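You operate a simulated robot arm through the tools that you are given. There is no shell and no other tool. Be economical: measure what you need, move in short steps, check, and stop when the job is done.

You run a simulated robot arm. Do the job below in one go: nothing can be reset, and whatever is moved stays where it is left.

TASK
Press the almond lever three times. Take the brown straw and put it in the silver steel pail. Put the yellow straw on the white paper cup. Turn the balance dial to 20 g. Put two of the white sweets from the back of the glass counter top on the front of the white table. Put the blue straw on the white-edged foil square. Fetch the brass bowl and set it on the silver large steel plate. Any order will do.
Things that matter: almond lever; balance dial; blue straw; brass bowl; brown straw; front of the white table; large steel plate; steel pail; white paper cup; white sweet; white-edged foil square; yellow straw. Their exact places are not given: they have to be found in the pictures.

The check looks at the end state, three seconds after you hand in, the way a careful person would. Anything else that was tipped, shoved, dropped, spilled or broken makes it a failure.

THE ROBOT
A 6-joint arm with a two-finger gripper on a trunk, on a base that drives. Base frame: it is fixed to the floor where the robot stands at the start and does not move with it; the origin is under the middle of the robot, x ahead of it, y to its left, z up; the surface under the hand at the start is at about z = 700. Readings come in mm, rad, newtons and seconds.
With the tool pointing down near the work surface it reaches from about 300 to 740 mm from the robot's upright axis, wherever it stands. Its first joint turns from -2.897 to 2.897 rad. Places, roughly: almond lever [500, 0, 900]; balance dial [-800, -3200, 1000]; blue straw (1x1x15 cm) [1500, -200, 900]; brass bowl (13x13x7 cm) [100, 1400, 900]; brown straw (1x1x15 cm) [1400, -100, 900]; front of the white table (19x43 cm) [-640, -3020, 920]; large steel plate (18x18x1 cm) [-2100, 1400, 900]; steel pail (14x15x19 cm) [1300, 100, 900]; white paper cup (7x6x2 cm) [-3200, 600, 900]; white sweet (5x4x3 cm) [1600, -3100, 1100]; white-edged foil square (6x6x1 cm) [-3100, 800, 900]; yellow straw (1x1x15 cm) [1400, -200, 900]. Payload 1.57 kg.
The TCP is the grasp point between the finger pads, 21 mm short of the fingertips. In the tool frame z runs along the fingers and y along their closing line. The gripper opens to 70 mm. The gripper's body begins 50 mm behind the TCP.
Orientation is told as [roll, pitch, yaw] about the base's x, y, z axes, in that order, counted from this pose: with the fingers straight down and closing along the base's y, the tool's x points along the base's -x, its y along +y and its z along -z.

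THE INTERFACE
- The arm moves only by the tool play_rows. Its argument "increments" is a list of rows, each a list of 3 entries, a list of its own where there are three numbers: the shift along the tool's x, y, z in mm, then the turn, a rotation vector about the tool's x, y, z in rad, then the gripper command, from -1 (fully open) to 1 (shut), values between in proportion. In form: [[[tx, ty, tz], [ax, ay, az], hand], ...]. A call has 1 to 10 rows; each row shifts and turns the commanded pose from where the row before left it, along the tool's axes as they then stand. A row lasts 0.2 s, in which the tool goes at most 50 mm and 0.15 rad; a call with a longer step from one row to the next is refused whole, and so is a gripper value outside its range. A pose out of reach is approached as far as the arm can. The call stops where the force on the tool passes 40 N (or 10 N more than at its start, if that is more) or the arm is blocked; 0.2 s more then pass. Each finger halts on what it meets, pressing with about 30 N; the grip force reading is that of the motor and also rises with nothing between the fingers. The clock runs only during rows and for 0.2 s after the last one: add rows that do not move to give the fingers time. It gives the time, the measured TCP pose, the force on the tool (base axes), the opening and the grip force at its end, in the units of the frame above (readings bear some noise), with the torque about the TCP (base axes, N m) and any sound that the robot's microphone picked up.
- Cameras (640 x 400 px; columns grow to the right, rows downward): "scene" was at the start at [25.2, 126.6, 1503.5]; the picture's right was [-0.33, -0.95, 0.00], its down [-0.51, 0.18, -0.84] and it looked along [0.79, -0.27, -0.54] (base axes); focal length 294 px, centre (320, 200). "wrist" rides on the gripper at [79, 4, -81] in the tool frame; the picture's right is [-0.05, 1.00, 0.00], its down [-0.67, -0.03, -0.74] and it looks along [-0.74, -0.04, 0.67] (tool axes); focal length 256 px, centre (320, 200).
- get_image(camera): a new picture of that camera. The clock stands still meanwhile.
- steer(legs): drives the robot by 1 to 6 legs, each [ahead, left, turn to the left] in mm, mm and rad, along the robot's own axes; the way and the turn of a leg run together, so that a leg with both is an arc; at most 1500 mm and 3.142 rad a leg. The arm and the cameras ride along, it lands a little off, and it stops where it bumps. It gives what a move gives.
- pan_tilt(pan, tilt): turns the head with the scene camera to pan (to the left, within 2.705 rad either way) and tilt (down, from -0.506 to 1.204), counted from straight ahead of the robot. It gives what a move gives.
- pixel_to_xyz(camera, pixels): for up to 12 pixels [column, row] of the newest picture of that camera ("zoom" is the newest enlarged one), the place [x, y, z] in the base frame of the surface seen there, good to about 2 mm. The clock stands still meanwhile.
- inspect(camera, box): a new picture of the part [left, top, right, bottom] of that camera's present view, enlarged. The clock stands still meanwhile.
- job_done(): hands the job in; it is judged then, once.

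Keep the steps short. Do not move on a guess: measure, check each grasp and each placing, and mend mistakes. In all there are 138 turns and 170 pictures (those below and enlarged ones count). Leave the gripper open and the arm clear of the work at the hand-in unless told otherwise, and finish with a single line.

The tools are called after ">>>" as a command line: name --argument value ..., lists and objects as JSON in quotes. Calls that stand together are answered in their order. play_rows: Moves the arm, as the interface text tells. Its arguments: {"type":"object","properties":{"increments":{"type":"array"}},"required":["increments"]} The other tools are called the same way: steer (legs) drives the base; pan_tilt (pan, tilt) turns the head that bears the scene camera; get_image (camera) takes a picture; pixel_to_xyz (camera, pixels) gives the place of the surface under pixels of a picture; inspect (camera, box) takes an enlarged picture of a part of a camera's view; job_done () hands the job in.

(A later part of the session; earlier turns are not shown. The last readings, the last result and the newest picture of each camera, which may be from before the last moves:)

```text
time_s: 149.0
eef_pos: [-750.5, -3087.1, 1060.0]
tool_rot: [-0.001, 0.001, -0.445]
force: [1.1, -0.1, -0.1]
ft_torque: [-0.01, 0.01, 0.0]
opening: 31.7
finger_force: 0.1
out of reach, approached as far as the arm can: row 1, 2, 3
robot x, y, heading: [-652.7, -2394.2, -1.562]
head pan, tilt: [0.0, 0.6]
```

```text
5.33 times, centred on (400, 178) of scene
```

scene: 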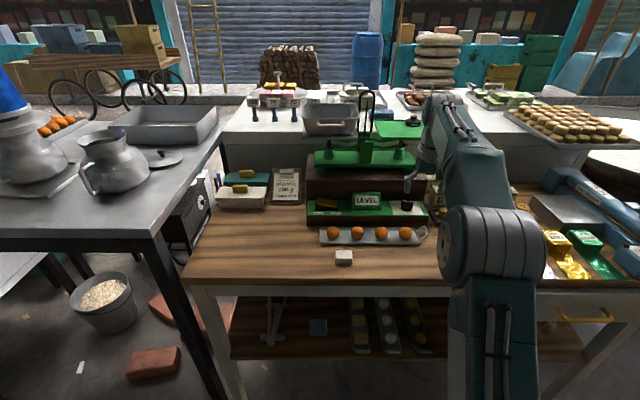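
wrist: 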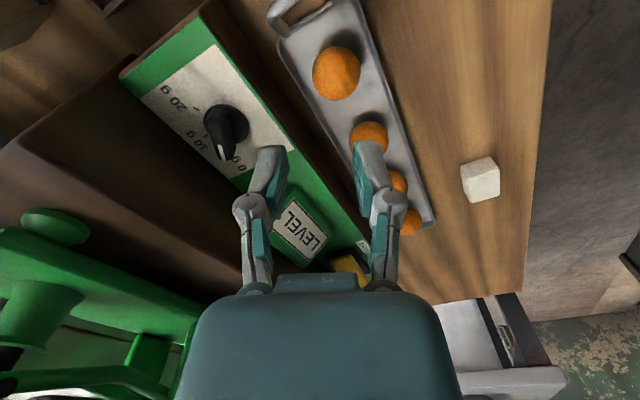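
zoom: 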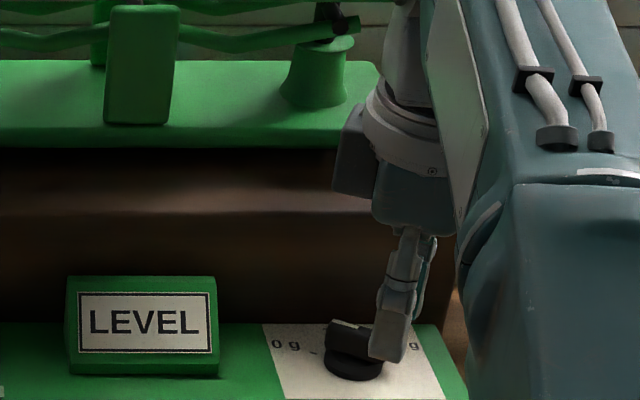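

The knob is out of reach from here (775 mm). I'll raise and retract the arm, then drive 150 mm closer.

>>> play_rows --increments '[[[0, 0, -40], [0, 0, 0], 0.1], [[0, 0, -40], [0, 0, 0], 0.1], [[16, 34, 0], [0, 0, 0], 0.1], [[16, 34, 0], [0, 0, 0], 0.1], [[16, 34, 0], [0, 0, 0], 0.1], [[16, 34, 0], [0, 0, 0], 0.1], [[16, 34, 0], [0, 0, 0], 0.1], [[0, 0, 0], [0, 0, 0], 0.1]]'

>>> steer --legs '[[160, -30, 0]]'

```text
time_s: 150.8
eef_pos: [-743.7, -2873.7, 1131.7]
tool_rot: [-0.003, 0.002, -0.446]
force: [0.4, -0.3, -0.1]
ft_torque: [-0.03, -0.02, 0.01]
opening: 31.5
finger_force: 0.1
out of reach, approached as far as the arm can: row 1, 2
robot x, y, heading: [-653.9, -2395.7, -1.564]
head pan, tilt: [0.0, 0.6]
```

```text
time_s: 152.2
eef_pos: [-773.4, -3031.0, 1129.5]
tool_rot: [0.0, 0.002, -0.448]
force: [0.6, -0.2, 0.4]
ft_torque: [0.02, -0.01, -0.02]
opening: 31.6
finger_force: 0.1
robot x, y, heading: [-684.1, -2552.0, -1.568]
head pan, tilt: [0.0, 0.6]
```

>>> play_rows --increments '[[[-17.1, -28.1, 0], [0, 0, 0], 0.1], [[-17.1, -28.1, 0], [0, 0, 0], 0.1], [[-17.1, -28.1, 0], [0, 0, 0], 0.1], [[-17.1, -28.1, 0], [0, 0, 0], 0.1], [[0, 0, 35], [0, 0, 0], 0.1], [[0, 0, 35], [0, 0, 0], 0.1], [[0, 0, 30], [0, 0, 0], 0.1], [[0, 0, 0], [0, 0, 0], 0.1]]'

>>> get_image --camera "wrist"

>>> get_image --camera "scene"

```text
time_s: 154.0
eef_pos: [-762.5, -3163.2, 1029.9]
tool_rot: [-0.003, 0.001, -0.448]
force: [0.7, 0.0, -1.0]
ft_torque: [0.02, -0.04, 0.01]
opening: 31.8
finger_force: 0.0
robot x, y, heading: [-682.9, -2557.0, -1.564]
head pan, tilt: [0.0, 0.6]
```

```text
97 pictures are left
```

wrist: 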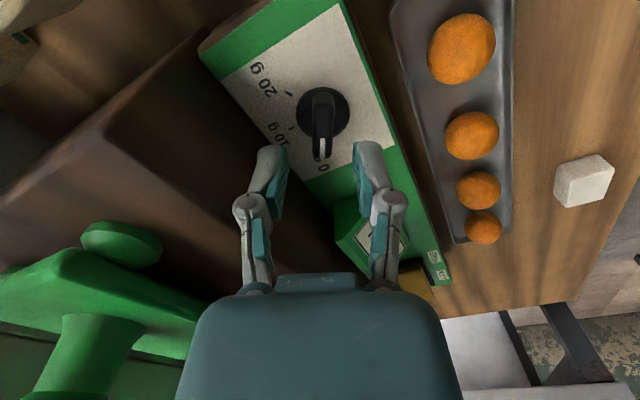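

```text
96 pictures are left
```

scene: 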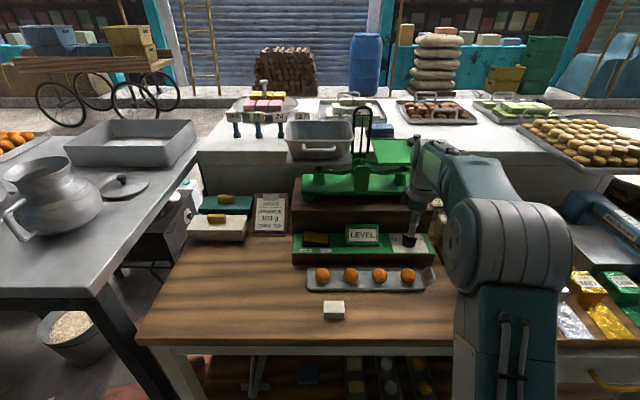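

>>> inspect --camera "wrist" --box '[240, 60, 400, 180]'

>>> pixel_to_xyz --camera "zoom" --pixels '[[310, 120], [330, 260], [345, 365], [310, 365], [295, 200], [360, 200]]'

```text
3.33 times, centred on (320, 120) of wrist
```

zoom: 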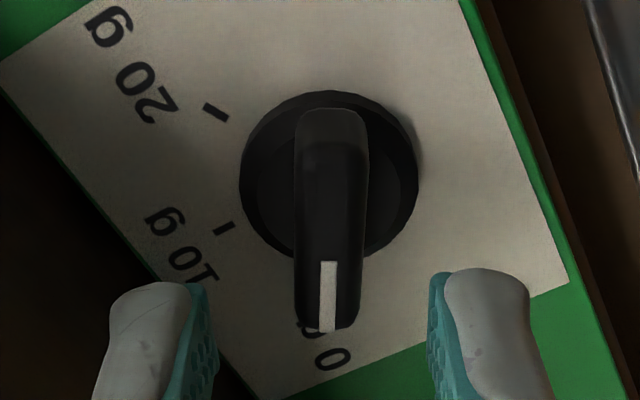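

```text
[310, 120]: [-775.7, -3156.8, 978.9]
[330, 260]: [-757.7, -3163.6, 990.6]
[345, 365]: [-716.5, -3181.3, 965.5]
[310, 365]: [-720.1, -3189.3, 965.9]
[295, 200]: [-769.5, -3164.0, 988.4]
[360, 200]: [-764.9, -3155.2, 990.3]
```

The bar lies between the fingers, aligned. I'll descend to z 992 and close.

>>> play_rows --increments '[[[-2, 0, 15], [0, 0, 0], 0.1], [[0, 0, 13], [0, 0, 0], 0.1], [[0, 0, 8], [0, 0, 0], 0.1], [[0, 0, 0], [0, 0, 0], 0.1], [[0, 0, 0], [0, 0, 0], 0.5], [[0, 0, 0], [0, 0, 0], 1], [[0, 0, 0], [0, 0, 0], 1]]'

>>> get_image --camera "wrist"

```text
time_s: 155.6
eef_pos: [-759.8, -3162.8, 994.7]
tool_rot: [0.002, 0.004, -0.449]
force: [2.3, 11.6, -0.3]
ft_torque: [0.05, -0.25, -0.44]
opening: 13.0
finger_force: 31.4
robot x, y, heading: [-688.7, -2555.6, -1.566]
head pan, tilt: [0.0, 0.6]
```

```text
94 pictures are left
```

wrist: 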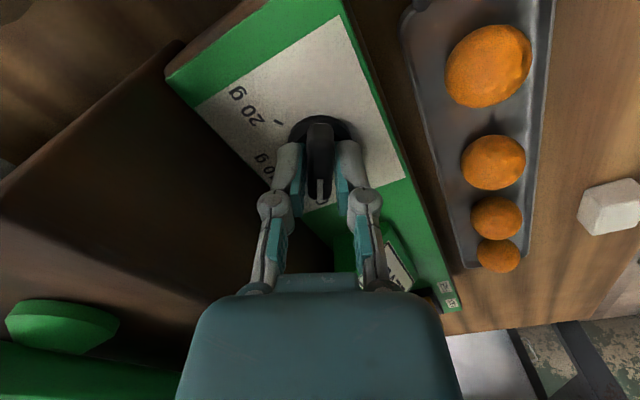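

Gripped (13 mm bar), with some side load. I'll ease 1.5 mm toward the knob and turn clockwise.

>>> play_rows --increments '[[[0, 1.5, 0], [0, 0, 0], 1], [[0, 0, 0], [0, 0, 0.1], 1], [[0, 0, 0], [0, 0, 0.12], 1], [[0, 0, 0], [0, 0, 0.12], 1], [[0, 0, 0], [0, 0, 0.12], 1], [[0, 0, 0], [0, 0, 0.12], 1], [[0, 0, 0], [0, 0, 0.12], 1], [[0, 0, 0], [0, 0, 0], 1]]'

>>> get_image --camera "wrist"

```text
time_s: 157.4
eef_pos: [-759.7, -3162.7, 994.5]
tool_rot: [-0.002, 0.002, -1.152]
force: [0.9, -18.2, -19.0]
ft_torque: [-0.48, -0.11, 0.0]
opening: 12.3
finger_force: 31.7
robot x, y, heading: [-682.0, -2557.7, -1.57]
head pan, tilt: [0.0, 0.6]
```

```text
93 pictures are left
```

wrist: 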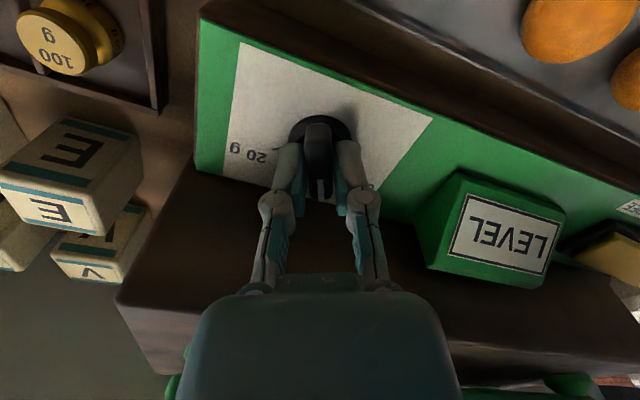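

It's turning. There's a mild lateral load, so I'll correct 1.5 mm and keep turning.

>>> play_rows --increments '[[[-1.4, -0.6, 0.5], [0, 0, 0], 1], [[0, 0, 0], [0, 0, 0.12], 1], [[0, 0, 0], [0, 0, 0.12], 1], [[0, 0, 0], [0, 0, 0.12], 1], [[0, 0, 0], [0, 0, 0.12], 1], [[0, 0, 0], [0, 0, 0.12], 1], [[0, 0, 0], [0, 0, 0.1], 1], [[0, 0, 0], [0, 0, 0], 1]]'

>>> get_image --camera "wrist"

```text
time_s: 159.2
eef_pos: [-759.7, -3164.1, 994.1]
tool_rot: [0.0, 0.001, -1.85]
force: [-0.7, 7.5, -19.6]
ft_torque: [-0.22, 0.13, 0.01]
opening: 12.0
finger_force: 31.7
robot x, y, heading: [-686.2, -2556.2, -1.568]
head pan, tilt: [0.0, 0.6]
```

```text
92 pictures are left
```

wrist: 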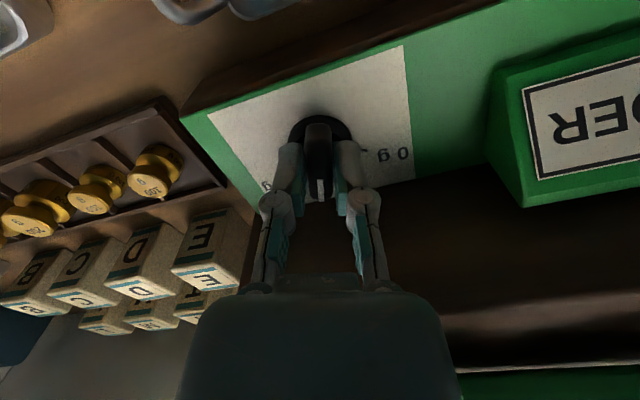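

The indicator now changes (balance "UNDER"), so the dial works. Turning the remaining 0.77 rad to 20 g.

>>> play_rows --increments '[[[0, 0, 0], [0, 0, 0.12], 1], [[0, 0, 0], [0, 0, 0.12], 1], [[0, 0, 0], [0, 0, 0.12], 1], [[0, 0, 0], [0, 0, 0.12], 1], [[0, 0, 0], [0, 0, 0.12], 1], [[0, 0, 0], [0, 0, 0.12], 1], [[0, 0, 0], [0, 0, 0.04], 1], [[0, 0, 0], [0, 0, 0], 1]]'

>>> inspect --camera "wrist" --box '[220, 60, 420, 220]'

```text
time_s: 161.0
eef_pos: [-759.7, -3163.7, 995.5]
tool_rot: [-0.004, 0.0, -2.612]
force: [-2.9, 27.1, -7.7]
ft_torque: [0.69, -0.25, -0.05]
opening: 12.1
finger_force: 31.5
robot x, y, heading: [-683.2, -2552.3, -1.565]
head pan, tilt: [0.0, 0.6]
```

```text
2.50 times, centred on (320, 140) of wrist
```

zoom: 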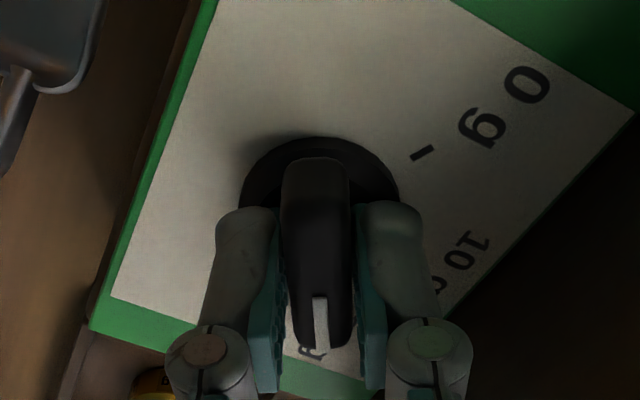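

The pointer covers 20 g. I'll open slightly and rise straight up to check.

>>> play_rows --increments '[[[0, 0, 0], [0, 0, 0], 0.4], [[0, 0, 0], [0, 0, 0], 0.1], [[0, 0, -15], [0, 0, 0], 0.1], [[0, 0, -35], [0, 0, 0], 0.1], [[0, 0, -30], [0, 0, 0], 0.1], [[0, 0, 0], [0, 0, 0], 0.1]]'

>>> inspect --camera "wrist" --box '[220, 20, 420, 160]'

>>> inspect --camera "scene" --box '[280, 140, 460, 300]'

```text
time_s: 162.4
eef_pos: [-760.2, -3165.8, 1073.1]
tool_rot: [-0.003, -0.002, -2.609]
force: [0.5, -0.2, 1.1]
ft_torque: [0.04, -0.03, -0.01]
opening: 31.5
finger_force: 0.1
robot x, y, heading: [-686.7, -2554.8, -1.567]
head pan, tilt: [0.0, 0.6]
```

```text
2.86 times, centred on (320, 90) of wrist
```

zoom: 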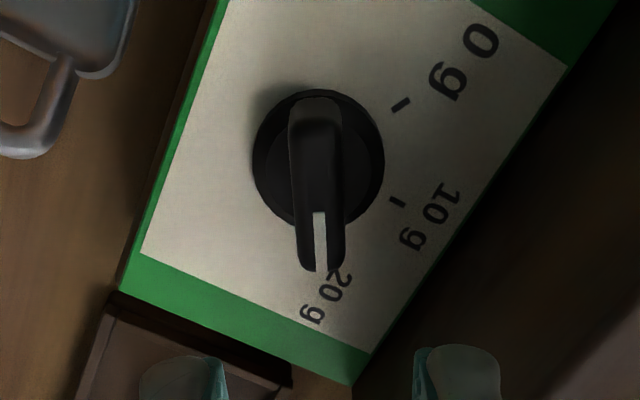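

```text
2.50 times, centred on (370, 220) of scene
```

zoom: 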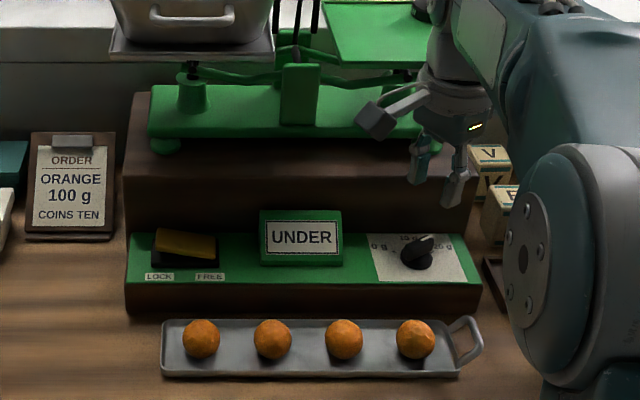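

>>> pixel_to_xyz --camera "wrist" --pixels '[[317.5, 58], [320.5, 113], [318.5, 97], [347.8, 57], [347, 91], [297, 74], [341, 78], [320.5, 104]]'

>>> inspect --camera "wrist" --box '[280, 40, 360, 130]'

```text
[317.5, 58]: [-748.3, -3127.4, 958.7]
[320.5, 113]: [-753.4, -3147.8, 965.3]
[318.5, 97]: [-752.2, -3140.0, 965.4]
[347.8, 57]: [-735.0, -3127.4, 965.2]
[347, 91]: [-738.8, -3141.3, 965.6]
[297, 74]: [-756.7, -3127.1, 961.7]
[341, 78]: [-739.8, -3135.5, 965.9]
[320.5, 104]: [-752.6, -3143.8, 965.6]
```

```text
4.44 times, centred on (320, 85) of wrist
```

zoom: 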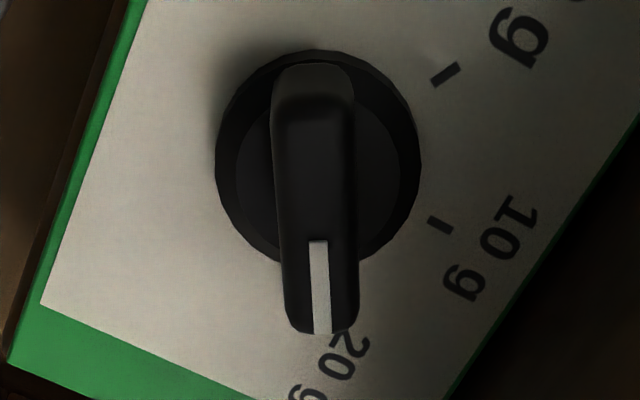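

>>> pixel_to_xyz --camera "zoom" --pixels '[[445, 75], [440, 225], [318, 245], [322, 325], [312, 70], [315, 110], [218, 155], [420, 165], [312, 52], [344, 345]]'

```text
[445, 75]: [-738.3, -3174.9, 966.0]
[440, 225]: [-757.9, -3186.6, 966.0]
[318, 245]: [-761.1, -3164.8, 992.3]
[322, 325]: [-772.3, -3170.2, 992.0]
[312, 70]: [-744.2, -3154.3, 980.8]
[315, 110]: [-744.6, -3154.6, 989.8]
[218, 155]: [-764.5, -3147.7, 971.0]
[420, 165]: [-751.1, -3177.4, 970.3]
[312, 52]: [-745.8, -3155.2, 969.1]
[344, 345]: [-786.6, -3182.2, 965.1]
```

The ticks give 0 g at -31°, 10 g at -90°, and the pointer at about -150° = 20 g. The dial is set. I'll retract and square the tool.

>>> play_rows --increments '[[[0, 0, -40], [0, 0, 0], 0.1], [[21, -36, -20], [0, 0, 0], 0.1], [[21, -36, -20], [0, 0, 0], -1], [[21, -36, -20], [0, 0, 0], -1], [[21, -36, -20], [0, 0, 0], -1], [[21, -36, -20], [0, 0, 0], -1], [[21, -36, -20], [0, 0, 0], -1], [[0, 0, 0], [0, 0, -0.148], -1], [[0, 0, 0], [0, 0, -0.148], -1], [[0, 0, 0], [0, 0, -0.148], -1]]'

>>> play_rows --increments '[[[0, 0, 0], [0, 0, -0.148], -1], [[0, 0, 0], [0, 0, -0.148], -1], [[0, 0, 0], [0, 0, -0.148], -1], [[0, 0, 0], [0, 0, -0.148], -1]]'

>>> steer --legs '[[-480, 0, 0], [0, 860, 0], [0, 860, 0], [300, 0, 0]]'

>>> get_image --camera "scene"

```text
time_s: 164.6
eef_pos: [-759.2, -2914.2, 1233.8]
tool_rot: [-0.003, -0.002, -2.162]
force: [-0.5, -0.8, -0.1]
ft_torque: [0.01, 0.02, -0.01]
opening: 69.9
finger_force: 0.1
robot x, y, heading: [-684.8, -2554.6, -1.567]
head pan, tilt: [0.0, 0.6]
```

```text
time_s: 165.6
eef_pos: [-759.2, -2914.0, 1235.0]
tool_rot: [-0.002, 0.003, -1.573]
force: [-0.5, -0.2, 0.9]
ft_torque: [-0.03, -0.01, 0.01]
opening: 70.1
finger_force: 0.1
robot x, y, heading: [-682.3, -2557.8, -1.569]
head pan, tilt: [0.0, 0.6]
```

```text
time_s: 178.4
eef_pos: [952.1, -2727.4, 1233.3]
tool_rot: [-0.001, 0.0, -1.575]
force: [0.1, 0.2, -0.2]
ft_torque: [-0.01, -0.02, 0.01]
opening: 70.0
finger_force: 0.0
robot x, y, heading: [1027.4, -2368.9, -1.565]
head pan, tilt: [0.0, 0.6]
```

```text
87 pictures are left
```

scene: 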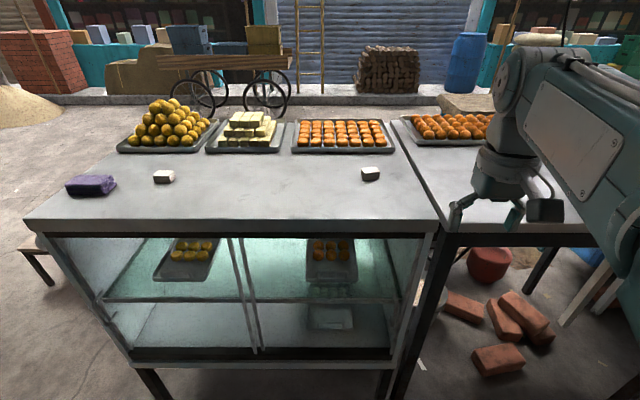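

I'm in front of sweet B at (370,173). I'll drive 130 mm closer and measure.

>>> steer --legs '[[130, 0, 0]]'

>>> inspect --camera "scene" --box '[325, 150, 453, 230]'

```text
time_s: 179.7
eef_pos: [952.2, -2858.6, 1235.5]
tool_rot: [-0.001, 0.0, -1.575]
force: [0.0, 0.0, -0.4]
ft_torque: [-0.02, 0.03, 0.0]
opening: 69.9
finger_force: 0.1
robot x, y, heading: [1029.5, -2504.0, -1.567]
head pan, tilt: [0.0, 0.6]
```

```text
5.00 times, centred on (389, 190) of scene
```

zoom: 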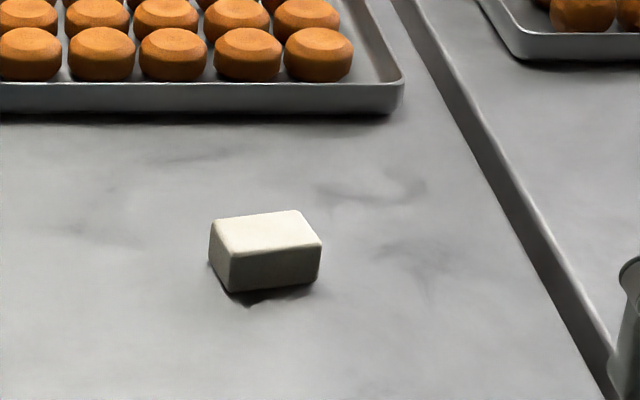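

>>> pixel_to_xyz --camera "zoom" --pixels '[[216, 221], [297, 213], [318, 242], [234, 254], [266, 233], [340, 110], [200, 118], [450, 130], [270, 320]]'

```text
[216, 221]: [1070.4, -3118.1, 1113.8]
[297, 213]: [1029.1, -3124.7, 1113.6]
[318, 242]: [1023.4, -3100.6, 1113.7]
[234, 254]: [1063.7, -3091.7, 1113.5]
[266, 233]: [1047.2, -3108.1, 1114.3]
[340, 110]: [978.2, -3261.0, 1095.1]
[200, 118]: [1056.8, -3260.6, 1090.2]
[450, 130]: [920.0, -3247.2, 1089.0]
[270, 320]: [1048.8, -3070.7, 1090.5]
```

B's centre is (1047,-3109), long axis about 11° off x. I'll move over it and turn 0.19 rad.

>>> play_rows --increments '[[[-41.7, 16, 9.2], [0, 0, 0], -1], [[-41.7, 16, 9.2], [0, 0, 0], -1], [[-41.7, 16, 9.2], [0, 0, 0], -1], [[-41.7, 16, 9.2], [0, 0, 0], -1], [[-41.7, 16, 9.2], [0, 0, 0], -1], [[-41.7, 16, 9.2], [0, 0, 0], -1], [[0, 0, 0], [0, 0, -0.095], -1], [[0, 0, 0], [0, 0, -0.095], -1], [[0, 0, 0], [0, 0, 0], -1]]'

>>> get_image --camera "wrist"

>>> pixel_to_xyz --camera "wrist" --pixels '[[280, 100], [300, 100], [320, 100], [340, 100], [320, 85], [320, 115]]'

```text
time_s: 181.7
eef_pos: [1048.7, -3109.7, 1178.6]
tool_rot: [-0.004, -0.001, -1.384]
force: [-0.3, 0.3, -0.2]
ft_torque: [0.01, 0.03, 0.01]
opening: 70.0
finger_force: 0.1
robot x, y, heading: [1027.3, -2500.4, -1.571]
head pan, tilt: [0.0, 0.6]
```

```text
85 pictures are left
```

wrist: 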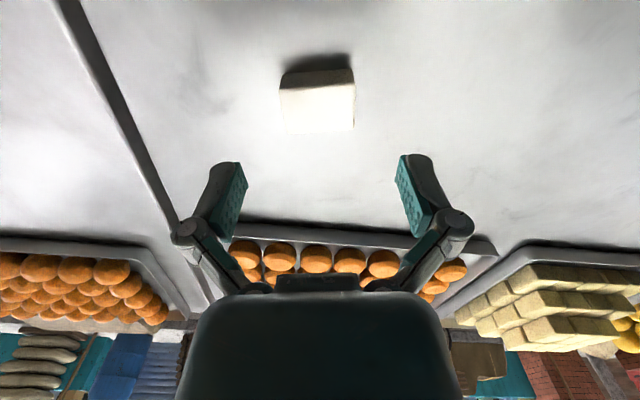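

```text
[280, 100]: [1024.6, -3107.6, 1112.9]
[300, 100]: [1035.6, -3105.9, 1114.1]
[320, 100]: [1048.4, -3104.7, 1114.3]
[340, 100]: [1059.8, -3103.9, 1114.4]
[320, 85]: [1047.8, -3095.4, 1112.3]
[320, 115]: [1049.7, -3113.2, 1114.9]
```

Centred. Descend, grip and lift.

>>> play_rows --increments '[[[0, 0, 25], [0, 0, 0], -1], [[0, 0, 25], [0, 0, 0], -1], [[0, 0, 10], [0, 0, 0], -1], [[0, 0, 5], [0, 0, 0], -1], [[0, 0, 0], [0, 0, 0], -0.3], [[0, 0, 0], [0, 0, 0], 0.2], [[0, 0, 0], [0, 0, 0], 0.2], [[0, 0, -5], [0, 0, 0], 0.2], [[0, 0, -25], [0, 0, 0], 0.2], [[0, 0, -40], [0, 0, 0], 0.2]]'

>>> get_image --camera "wrist"

```text
time_s: 183.9
eef_pos: [1049.5, -3109.0, 1183.5]
tool_rot: [-0.001, 0.002, -1.384]
force: [-0.3, 0.8, -0.5]
ft_torque: [0.01, -0.01, 0.03]
opening: 45.1
finger_force: 30.5
robot x, y, heading: [1031.2, -2502.2, -1.567]
head pan, tilt: [0.0, 0.6]
```

```text
84 pictures are left
```

wrist: 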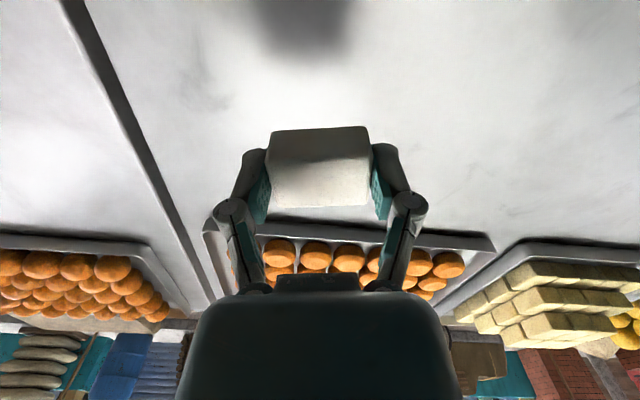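

Sweet B held. Retract and drive back to the white table.

>>> play_rows --increments '[[[44, 8, -8], [0, 0, 0], 0.2], [[44, 8, -8], [0, 0, 0], 0.2], [[44, 8, -8], [0, 0, 0], 0.2], [[44, 8, -8], [0, 0, 0], 0.2], [[44, 8, -8], [0, 0, 0], 0.2], [[44, 8, -8], [0, 0, 0], 0.2], [[0, 0, 0], [0, 0, 0.095], 0.2], [[0, 0, 0], [0, 0, 0.095], 0.2]]'

>>> steer --legs '[[-480, 0, 0], [0, -840, 0], [0, -840, 0], [380, 0, 0]]'

>>> get_image --camera "scene"

```text
time_s: 185.7
eef_pos: [1046.0, -2841.3, 1232.3]
tool_rot: [-0.002, -0.001, -1.576]
force: [0.5, -0.1, 0.2]
ft_torque: [-0.01, 0.02, 0.01]
opening: 45.1
finger_force: 29.7
robot x, y, heading: [1027.2, -2499.1, -1.566]
head pan, tilt: [0.0, 0.6]
```

```text
time_s: 198.7
eef_pos: [-616.5, -2748.9, 1232.5]
tool_rot: [-0.002, 0.0, -1.548]
force: [0.3, 0.1, -0.3]
ft_torque: [0.04, 0.02, 0.03]
opening: 45.1
finger_force: 29.8
robot x, y, heading: [-639.8, -2409.9, -1.541]
head pan, tilt: [0.0, 0.6]
```

```text
83 pictures are left
```

scene: 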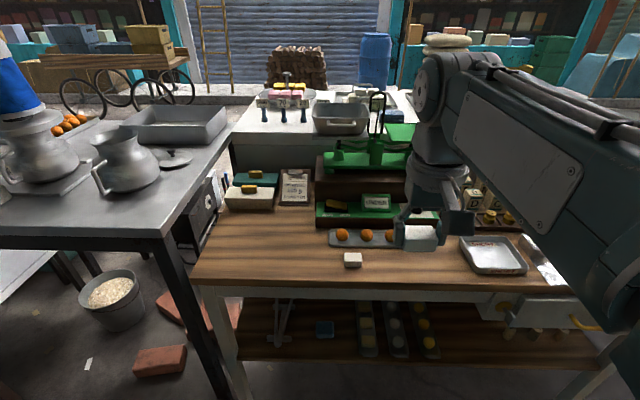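

Sweet 1 is still in place at (353,259). Placing sweet 2 at (-665,-2985).

>>> play_rows --increments '[[[-29.4, -6.7, 29], [0, 0, 0], 0.2], [[-29.4, -6.7, 29], [0, 0, 0], 0.2], [[-29.4, -6.7, 29], [0, 0, 0], 0.2], [[-29.4, -6.7, 29], [0, 0, 0], 0.2], [[-29.4, -6.7, 29], [0, 0, 0], 0.2], [[-29.4, -6.7, 29], [0, 0, 0], 0.2], [[-29.4, -6.7, 29], [0, 0, 0], 0.2], [[-29.4, -6.7, 29], [0, 0, 0], 0.2], [[0, 0, 30], [0, 0, 0], 0.2], [[0, 0, 18], [0, 0, 0], 0.2]]'

>>> get_image --camera "wrist"

```text
time_s: 200.9
eef_pos: [-667.1, -2985.8, 953.7]
tool_rot: [-0.002, -0.001, -1.551]
force: [-0.3, -0.6, 0.4]
ft_torque: [0.02, -0.01, -0.03]
opening: 44.9
finger_force: 29.5
robot x, y, heading: [-646.0, -2407.2, -1.545]
head pan, tilt: [0.0, 0.6]
```

```text
82 pictures are left
```

wrist: 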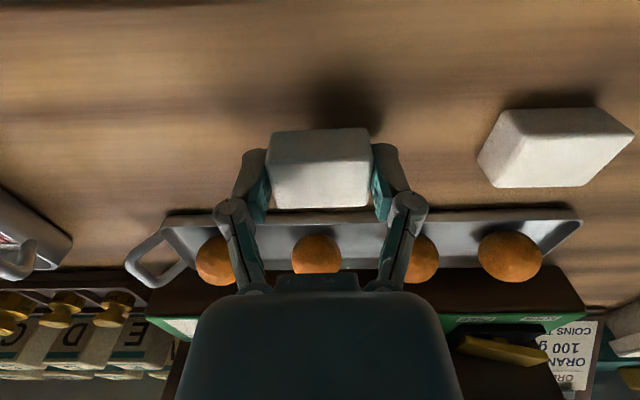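

>>> play_rows --increments '[[[0, 0, 6], [0, 0, 0], 0.2], [[0, 0, 3], [0, 0, 0], 0.2], [[0, 0, 0], [0, 0, 0], 0.2], [[0, 0, 0], [0, 0, 0], -0.4], [[0, 0, 0], [0, 0, 0], -0.6], [[0, 0, 0], [0, 0, 0], -0.6], [[0, 0, -20], [0, 0, 0], -0.6], [[0, 0, -40], [0, 0, 0], -0.6], [[20, 0, -40], [0, 0, 0], -1], [[40, 0, -25], [0, 0, 0], -1]]'

>>> get_image --camera "wrist"

```text
time_s: 203.1
eef_pos: [-668.4, -2925.8, 1065.9]
tool_rot: [-0.002, 0.003, -1.55]
force: [-0.4, -0.5, -0.1]
ft_torque: [0.03, -0.05, -0.01]
opening: 69.8
finger_force: 0.0
robot x, y, heading: [-643.1, -2408.0, -1.542]
head pan, tilt: [0.0, 0.6]
```

```text
81 pictures are left
```

wrist: 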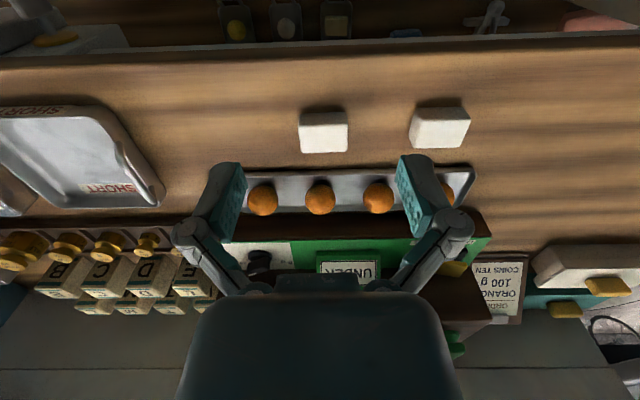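

Both sweets are on the table front. I'll retract and drive toward the straws, stopping to look.

>>> play_rows --increments '[[[35, 0, -30], [0, 0, 0], -1], [[35, 0, -30], [0, 0, 0], -1], [[35, 0, -30], [0, 0, 0], -1], [[35, 0, -30], [0, 0, 0], -1], [[35, 0, -30], [0, 0, 0], -1], [[10, 0, -20], [0, 0, 0], -1]]'

>>> steer --legs '[[-300, 0, 0], [0, 1000, -0.02], [0, 1000, 0]]'

>>> pan_tilt --pan 2.6 --tilt 0.35

>>> get_image --camera "scene"

```text
time_s: 204.5
eef_pos: [-669.0, -2740.2, 1240.2]
tool_rot: [-0.002, 0.0, -1.551]
force: [0.2, 0.2, 0.1]
ft_torque: [0.03, 0.0, 0.01]
opening: 70.0
finger_force: 0.0
robot x, y, heading: [-644.9, -2408.0, -1.544]
head pan, tilt: [0.0, 0.6]
```

```text
time_s: 216.1
eef_pos: [1298.5, -2438.5, 1238.9]
tool_rot: [-0.002, -0.001, -1.594]
force: [-0.5, -0.5, 0.1]
ft_torque: [0.01, 0.02, -0.03]
opening: 70.2
finger_force: 0.0
robot x, y, heading: [1343.1, -2109.4, -1.585]
head pan, tilt: [0.0, 0.6]
```

```text
time_s: 218.5
eef_pos: [1299.9, -2439.1, 1241.0]
tool_rot: [-0.004, -0.001, -1.593]
force: [-0.4, -0.3, -0.3]
ft_torque: [-0.02, 0.01, 0.0]
opening: 69.8
finger_force: 0.1
robot x, y, heading: [1344.0, -2109.2, -1.588]
head pan, tilt: [2.601, 0.351]
```

```text
80 pictures are left
```

scene: 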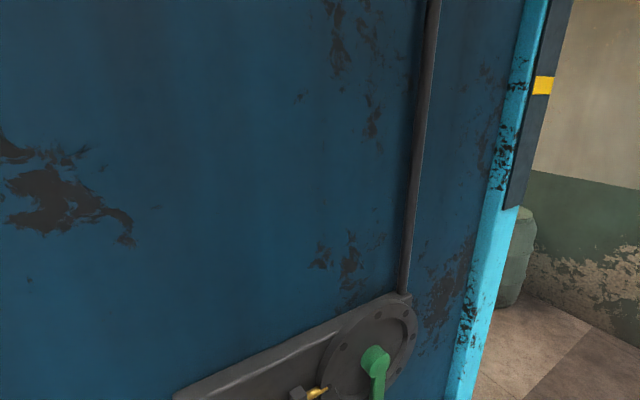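

>>> pixel_to_xyz --camera "scene" --pixels '[[100, 200], [400, 200], [460, 350], [500, 150], [520, 250], [560, 330], [620, 250], [600, 100], [480, 395]]'

>>> pan_tilt --pan 2.0 --tilt 0.35

>>> get_image --camera "scene"

```text
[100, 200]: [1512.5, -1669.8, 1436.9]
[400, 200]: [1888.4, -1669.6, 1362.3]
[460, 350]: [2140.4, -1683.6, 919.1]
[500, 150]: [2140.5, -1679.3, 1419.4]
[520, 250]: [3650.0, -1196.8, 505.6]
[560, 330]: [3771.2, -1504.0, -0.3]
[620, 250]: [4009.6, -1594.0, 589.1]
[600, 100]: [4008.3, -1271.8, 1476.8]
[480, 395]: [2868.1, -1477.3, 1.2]
```

```text
time_s: 219.5
eef_pos: [1300.5, -2438.7, 1238.6]
tool_rot: [-0.002, 0.001, -1.594]
force: [0.0, 0.5, -0.7]
ft_torque: [0.01, 0.02, 0.02]
opening: 70.1
finger_force: 0.0
robot x, y, heading: [1343.0, -2110.9, -1.584]
head pan, tilt: [2.0, 0.351]
```

```text
79 pictures are left
```

scene: 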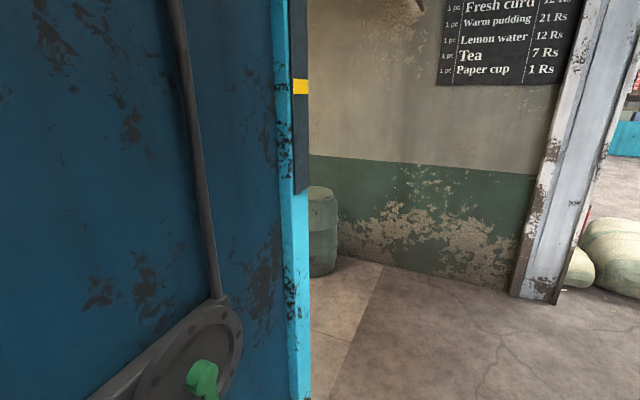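

The wall runs from x 640 to 2140 at y≈-1670, with a second doorway beyond it. I'll drive along and through it.

>>> steer --legs '[[0, 0, 1.585], [1450, 0, 0], [0, 0, 1.571], [600, 0, 0]]'

>>> pan_tilt --pan 0.7 --tilt 0.35

>>> get_image --camera "scene"

>>> pan_tilt --pan -0.2 --tilt 0.35

>>> get_image --camera "scene"

```text
time_s: 237.1
eef_pos: [2896.3, -1252.6, 1239.9]
tool_rot: [-0.004, -0.002, 1.472]
force: [0.3, -1.0, -0.4]
ft_torque: [-0.02, 0.01, 0.01]
opening: 70.2
finger_force: 0.1
robot x, y, heading: [2831.5, -1574.7, 1.481]
head pan, tilt: [2.0, 0.351]
```

```text
time_s: 238.6
eef_pos: [2896.3, -1251.7, 1240.2]
tool_rot: [-0.004, 0.0, 1.472]
force: [-0.7, -0.3, -0.4]
ft_torque: [-0.02, 0.0, 0.0]
opening: 69.8
finger_force: 0.1
robot x, y, heading: [2824.5, -1579.0, 1.479]
head pan, tilt: [0.7, 0.351]
```

```text
78 pictures are left
```

scene: 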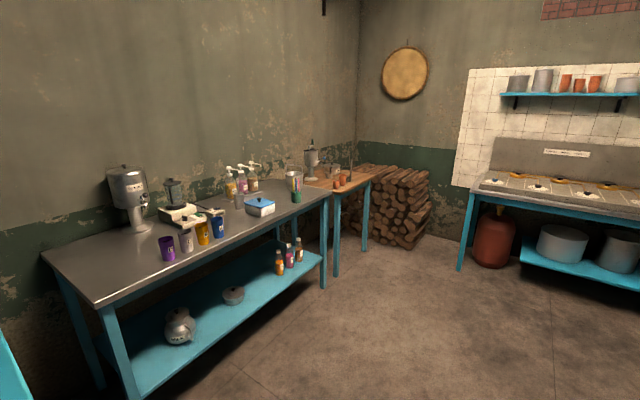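

```text
time_s: 239.8
eef_pos: [2896.8, -1252.4, 1240.3]
tool_rot: [-0.004, 0.0, 1.474]
force: [-0.5, -0.1, -0.6]
ft_torque: [-0.03, 0.0, -0.02]
opening: 69.8
finger_force: 0.1
robot x, y, heading: [2829.3, -1572.9, 1.477]
head pan, tilt: [-0.201, 0.351]
```

```text
77 pictures are left
```

scene: 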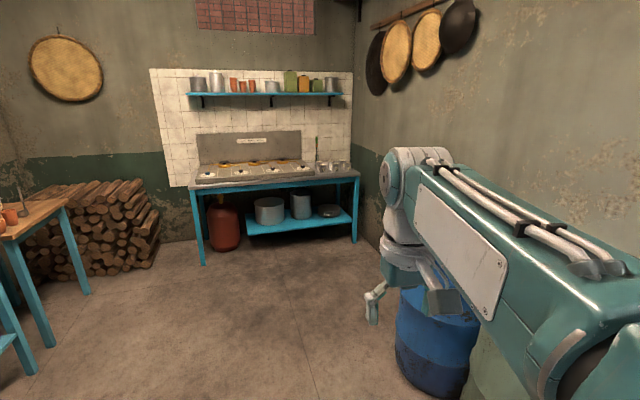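

The straws stand in a holder on the left table near (297,185). I'll drive over and face the table.

>>> steer --legs '[[0, 0, 0.55], [1500, 0, 0], [0, 0, 1.11]]'

>>> pan_tilt --pan 0.0 --tilt 0.6

>>> get_image --camera "scene"

```text
time_s: 251.5
eef_pos: [1833.9, -221.2, 1239.0]
tool_rot: [-0.004, -0.001, 3.142]
force: [0.9, -0.8, -0.7]
ft_torque: [-0.02, -0.01, -0.01]
opening: 70.0
finger_force: 0.1
robot x, y, heading: [2163.8, -252.8, -3.135]
head pan, tilt: [-0.201, 0.351]
```

```text
time_s: 252.2
eef_pos: [1833.3, -221.3, 1239.9]
tool_rot: [-0.006, -0.002, 3.143]
force: [-0.4, -0.1, -0.8]
ft_torque: [-0.02, 0.0, 0.04]
opening: 70.0
finger_force: 0.1
robot x, y, heading: [2163.7, -256.9, -3.135]
head pan, tilt: [0.0, 0.6]
```

```text
76 pictures are left
```

scene: 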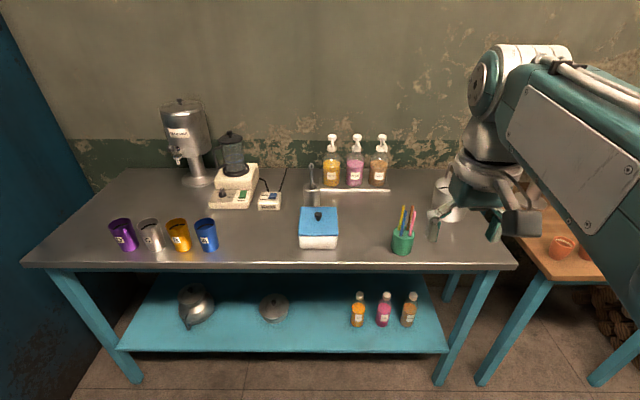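

>>> inspect --camera "scene" --box '[375, 165, 475, 260]'

>>> pixel_to_xyz --camera "zoom" --pixels '[[170, 290], [165, 350], [125, 300], [220, 300], [350, 200], [200, 190], [175, 180], [240, 195], [450, 60], [420, 160], [100, 250], [200, 395]]'

```text
4.21 times, centred on (425, 212) of scene
```

zoom: 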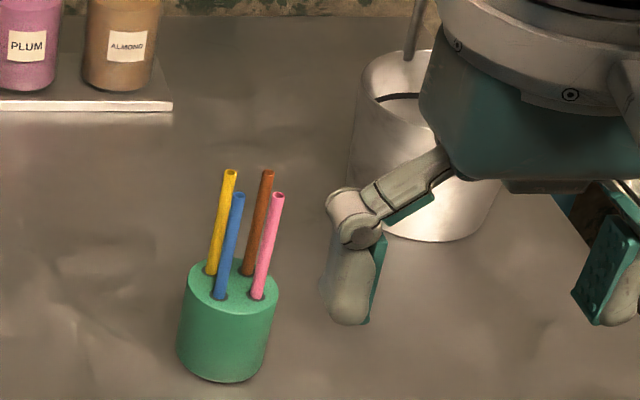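

```text
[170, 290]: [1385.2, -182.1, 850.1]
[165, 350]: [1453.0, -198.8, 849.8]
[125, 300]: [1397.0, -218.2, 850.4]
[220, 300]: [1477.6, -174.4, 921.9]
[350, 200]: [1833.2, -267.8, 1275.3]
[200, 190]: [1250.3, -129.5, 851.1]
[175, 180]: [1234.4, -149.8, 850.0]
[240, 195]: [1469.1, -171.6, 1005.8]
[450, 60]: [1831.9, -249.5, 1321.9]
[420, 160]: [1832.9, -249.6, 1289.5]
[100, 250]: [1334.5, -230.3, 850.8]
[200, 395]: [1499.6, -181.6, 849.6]
```

The straws stand in a green holder: yellow, blue, brown, pink; the pail is right behind. I'll drive 100 mm closer and move the arm aside for a clear view.

>>> steer --legs '[[100, 0, 0]]'

>>> play_rows --increments '[[[0, -40, 0], [0, 0, 0], -0.2], [[0, -40, 0], [0, 0, 0], -0.2], [[0, -40, 0], [0, 0, 0], -0.2], [[0, -40, 0], [0, 0, 0], -0.2]]'

>>> get_image --camera "scene"

>>> get_image --camera "wrist"

```text
time_s: 253.4
eef_pos: [1733.4, -221.7, 1239.4]
tool_rot: [-0.004, -0.002, 3.141]
force: [-0.7, 0.8, -0.2]
ft_torque: [0.0, 0.0, 0.04]
opening: 70.0
finger_force: 0.1
robot x, y, heading: [2064.0, -260.2, -3.133]
head pan, tilt: [0.0, 0.6]
```

```text
time_s: 254.4
eef_pos: [1731.5, -57.1, 1239.3]
tool_rot: [-0.002, -0.002, -3.141]
force: [-0.4, 0.2, 0.2]
ft_torque: [0.0, 0.02, -0.02]
opening: 41.8
finger_force: 0.1
robot x, y, heading: [2062.9, -255.9, -3.137]
head pan, tilt: [0.0, 0.6]
```

```text
74 pictures are left
```

scene: 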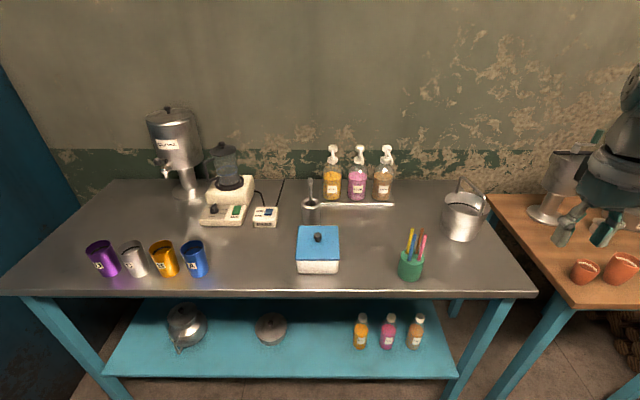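

```text
73 pictures are left
```

wrist: 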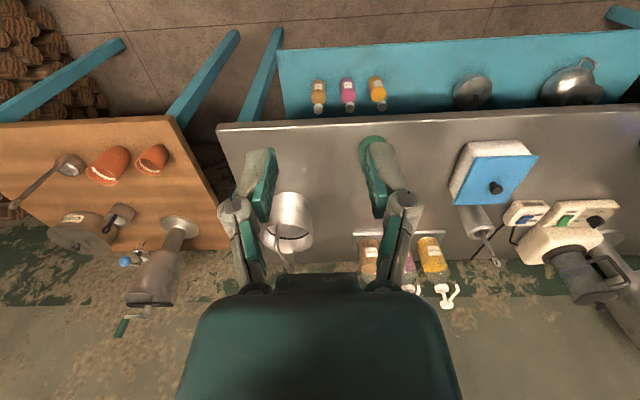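

>>> inspect --camera "scene" --box '[380, 220, 444, 290]'

>>> pixel_to_xyz --camera "zoom" --pixels '[[310, 53], [335, 90], [392, 55], [420, 85], [290, 185], [310, 225], [355, 185], [385, 225], [245, 215], [410, 215], [300, 355]]'

>>> inspect --camera "scene" --box '[430, 170, 500, 250]'

```text
5.71 times, centred on (412, 255) of scene
```

zoom: 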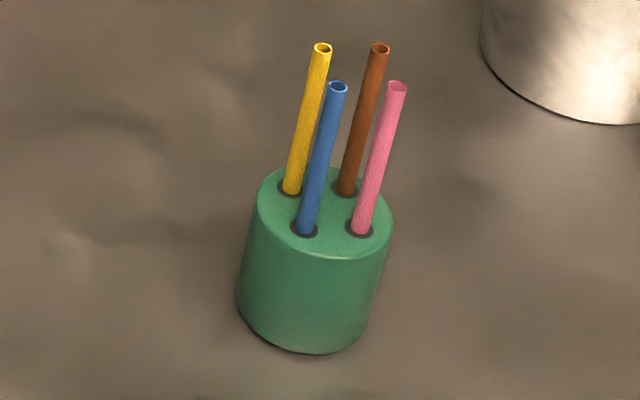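

```text
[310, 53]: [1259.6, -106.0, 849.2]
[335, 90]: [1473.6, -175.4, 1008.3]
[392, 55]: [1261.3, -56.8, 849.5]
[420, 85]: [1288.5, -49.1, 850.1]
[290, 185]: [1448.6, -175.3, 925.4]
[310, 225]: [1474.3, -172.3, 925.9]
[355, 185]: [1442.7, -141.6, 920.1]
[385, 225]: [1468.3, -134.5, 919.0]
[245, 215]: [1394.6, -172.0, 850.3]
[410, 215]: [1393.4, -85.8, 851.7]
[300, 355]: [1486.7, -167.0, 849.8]
```

```text
5.00 times, centred on (465, 210) of scene
```

zoom: 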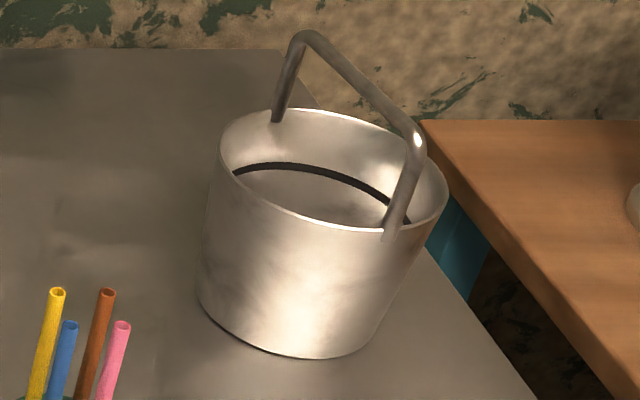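

>>> pixel_to_xyz --camera "scene" --pixels '[[412.5, 228.8], [411.5, 235], [422.3, 229], [421, 236], [418, 248], [415.2, 235.6], [413, 244], [425.3, 235.6], [423, 243], [420.5, 252], [410.5, 240]]'

>>> pixel_to_xyz --camera "zoom" --pixels '[[222, 150], [445, 190], [300, 212], [350, 115], [300, 195], [330, 190], [282, 115], [392, 230], [300, 35], [415, 140], [260, 340], [350, 60]]'

```text
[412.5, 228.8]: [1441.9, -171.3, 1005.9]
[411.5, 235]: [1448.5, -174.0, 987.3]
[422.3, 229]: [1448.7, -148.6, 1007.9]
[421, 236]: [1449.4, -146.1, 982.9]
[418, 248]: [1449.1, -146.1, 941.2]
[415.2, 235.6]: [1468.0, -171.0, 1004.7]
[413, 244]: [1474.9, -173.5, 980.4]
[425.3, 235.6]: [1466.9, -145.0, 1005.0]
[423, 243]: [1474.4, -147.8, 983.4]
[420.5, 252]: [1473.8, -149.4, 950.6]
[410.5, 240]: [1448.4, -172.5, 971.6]
```

```text
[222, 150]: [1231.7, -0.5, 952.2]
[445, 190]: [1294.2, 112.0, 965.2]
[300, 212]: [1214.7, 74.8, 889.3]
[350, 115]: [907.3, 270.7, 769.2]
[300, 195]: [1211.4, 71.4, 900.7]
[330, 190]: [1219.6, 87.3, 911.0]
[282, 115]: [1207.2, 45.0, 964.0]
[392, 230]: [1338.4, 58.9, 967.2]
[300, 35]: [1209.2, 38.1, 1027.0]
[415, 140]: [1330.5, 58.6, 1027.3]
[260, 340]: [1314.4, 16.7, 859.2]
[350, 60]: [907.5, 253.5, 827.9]
```

Straws (25 mm apart, tops z 1006): brown (1449,-147), yellow (1448,-173), blue (1473,-172), pink (1473,-147). Pail centre (1272,52), with its handle standing along x. I'll hover above brown with a 17 mm opening.

>>> play_rows --increments '[[[-35.3, 11.2, 20], [0, 0, 0], 0.51], [[-35.3, 11.2, 20], [0, 0, 0], 0.51], [[-35.3, 11.2, 20], [0, 0, 0], 0.51], [[-35.3, 11.2, 20], [0, 0, 0], 0.51], [[-35.3, 11.2, 20], [0, 0, 0], 0.51], [[-35.3, 11.2, 20], [0, 0, 0], 0.51], [[-35.3, 11.2, 20], [0, 0, 0], 0.51], [[-35.3, 11.2, 20], [0, 0, 0], 0.51], [[0, 0, 10], [0, 0, 0], 0.51], [[0, 0, 0], [0, 0, 0], 0.51]]'

>>> get_image --camera "wrist"

>>> inspect --camera "scene" --box '[360, 170, 480, 290]'

```text
time_s: 256.6
eef_pos: [1450.2, -150.6, 1069.0]
tool_rot: [-0.003, 0.0, 3.14]
force: [-0.5, -0.1, -0.4]
ft_torque: [0.03, 0.0, 0.0]
opening: 17.2
finger_force: 0.1
robot x, y, heading: [2060.8, -258.1, -3.138]
head pan, tilt: [0.0, 0.6]
```

```text
70 pictures are left
```

wrist: 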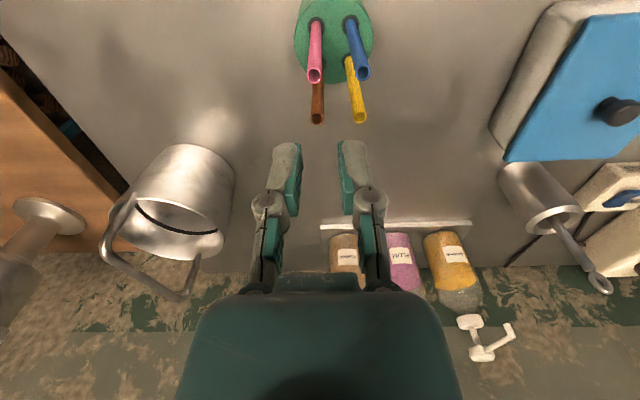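

```text
3.33 times, centred on (420, 230) of scene
```

zoom: 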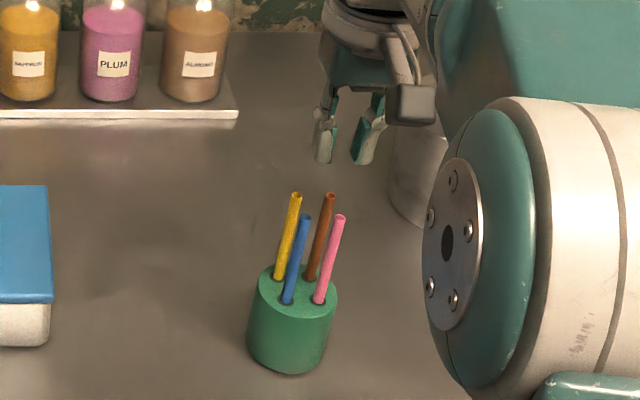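

>>> pixel_to_xyz --camera "wrist" --pixels '[[317, 121], [318, 112], [360, 120], [358, 110], [314, 78], [362, 74], [317, 100], [355, 95]]'

```text
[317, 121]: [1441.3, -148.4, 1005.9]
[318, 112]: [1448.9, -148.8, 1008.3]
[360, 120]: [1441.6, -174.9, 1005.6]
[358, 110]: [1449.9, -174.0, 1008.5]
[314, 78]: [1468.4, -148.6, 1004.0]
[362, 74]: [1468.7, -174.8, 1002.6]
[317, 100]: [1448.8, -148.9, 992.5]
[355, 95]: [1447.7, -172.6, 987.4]
```

Brown's centre is (1445,-148.7). I'll correct and descend to z 1000.

>>> play_rows --increments '[[[-5, -1.7, 0], [0, 0, 0], 0.51], [[0, 0, 25], [0, 0, 0], 0.51], [[0, 0, 10], [0, 0, 0], 0.51], [[0, 0, 0], [0, 0, 0], 0.51]]'

>>> inspect --camera "wrist" --box '[240, 60, 400, 220]'

```text
time_s: 257.6
eef_pos: [1446.1, -149.2, 1033.5]
tool_rot: [-0.003, 0.0, 3.141]
force: [0.1, -0.3, 0.5]
ft_torque: [-0.01, 0.0, -0.01]
opening: 17.2
finger_force: 0.0
robot x, y, heading: [2059.6, -256.9, -3.134]
head pan, tilt: [0.0, 0.6]
```

```text
2.50 times, centred on (320, 140) of wrist
```

zoom: 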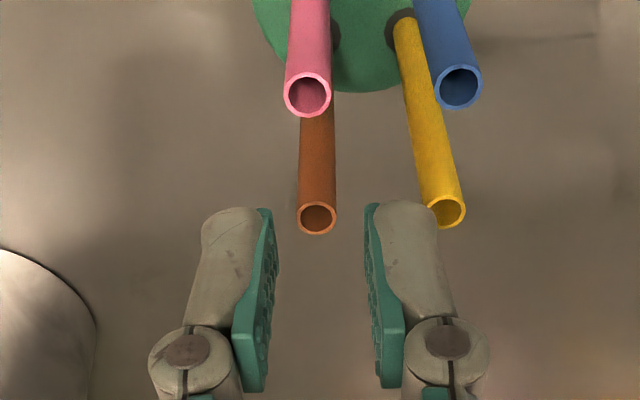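

The right finger would graze yellow. I'll narrow to 14 mm, shift 2.2 mm away from yellow, then descend.

>>> play_rows --increments '[[[0, -2.2, 0], [0, 0, 0], 0.6], [[0, 0, 0], [0, 0, 0], 0.6], [[0, 0, 4], [0, 0, 0], 0.6], [[0, 0, 0], [0, 0, 0], 0.6]]'

>>> inspect --camera "wrist" --box '[240, 60, 400, 220]'

```text
time_s: 258.6
eef_pos: [1443.9, -145.4, 1030.1]
tool_rot: [-0.002, 0.0, 3.14]
force: [-0.1, -0.4, -0.2]
ft_torque: [0.01, 0.03, -0.01]
opening: 14.0
finger_force: 0.0
robot x, y, heading: [2065.0, -255.6, -3.133]
head pan, tilt: [0.0, 0.6]
```

```text
2.50 times, centred on (320, 140) of wrist
```

zoom: 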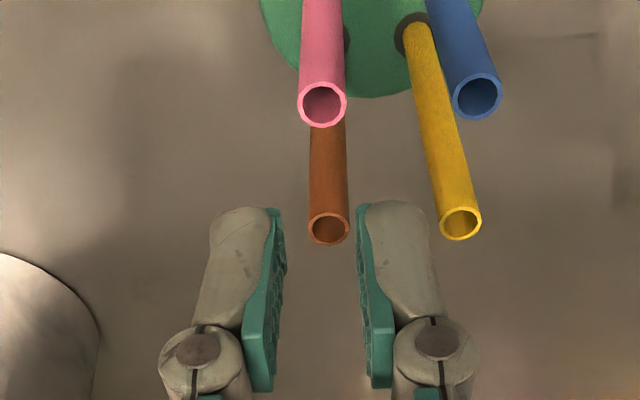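

Clear on both sides. Descending 30 mm, then closing.

>>> play_rows --increments '[[[0, 0, 10], [0, 0, 0], 0.6], [[0, 0, 10], [0, 0, 0], 0.6], [[0, 0, 10], [0, 0, 0], 0.6], [[0, 0, 0], [0, 0, 0], 0.6]]'

>>> inspect --camera "wrist" --box '[240, 60, 400, 220]'

```text
time_s: 259.6
eef_pos: [1445.8, -147.0, 1000.3]
tool_rot: [-0.002, 0.002, 3.142]
force: [0.4, 0.0, 1.1]
ft_torque: [0.01, 0.02, -0.01]
opening: 13.7
finger_force: 0.0
robot x, y, heading: [2064.1, -257.0, -3.138]
head pan, tilt: [0.0, 0.6]
```

```text
2.50 times, centred on (320, 140) of wrist
```

zoom: 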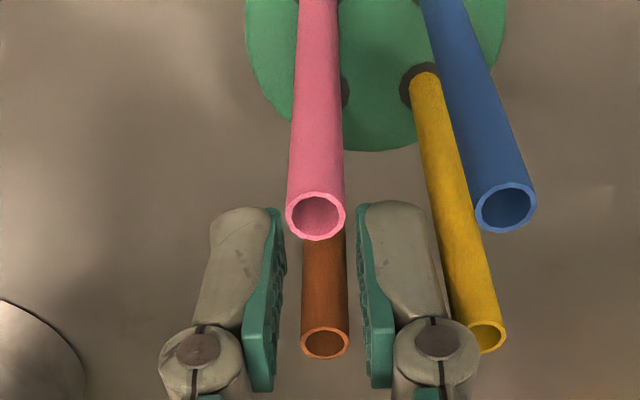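

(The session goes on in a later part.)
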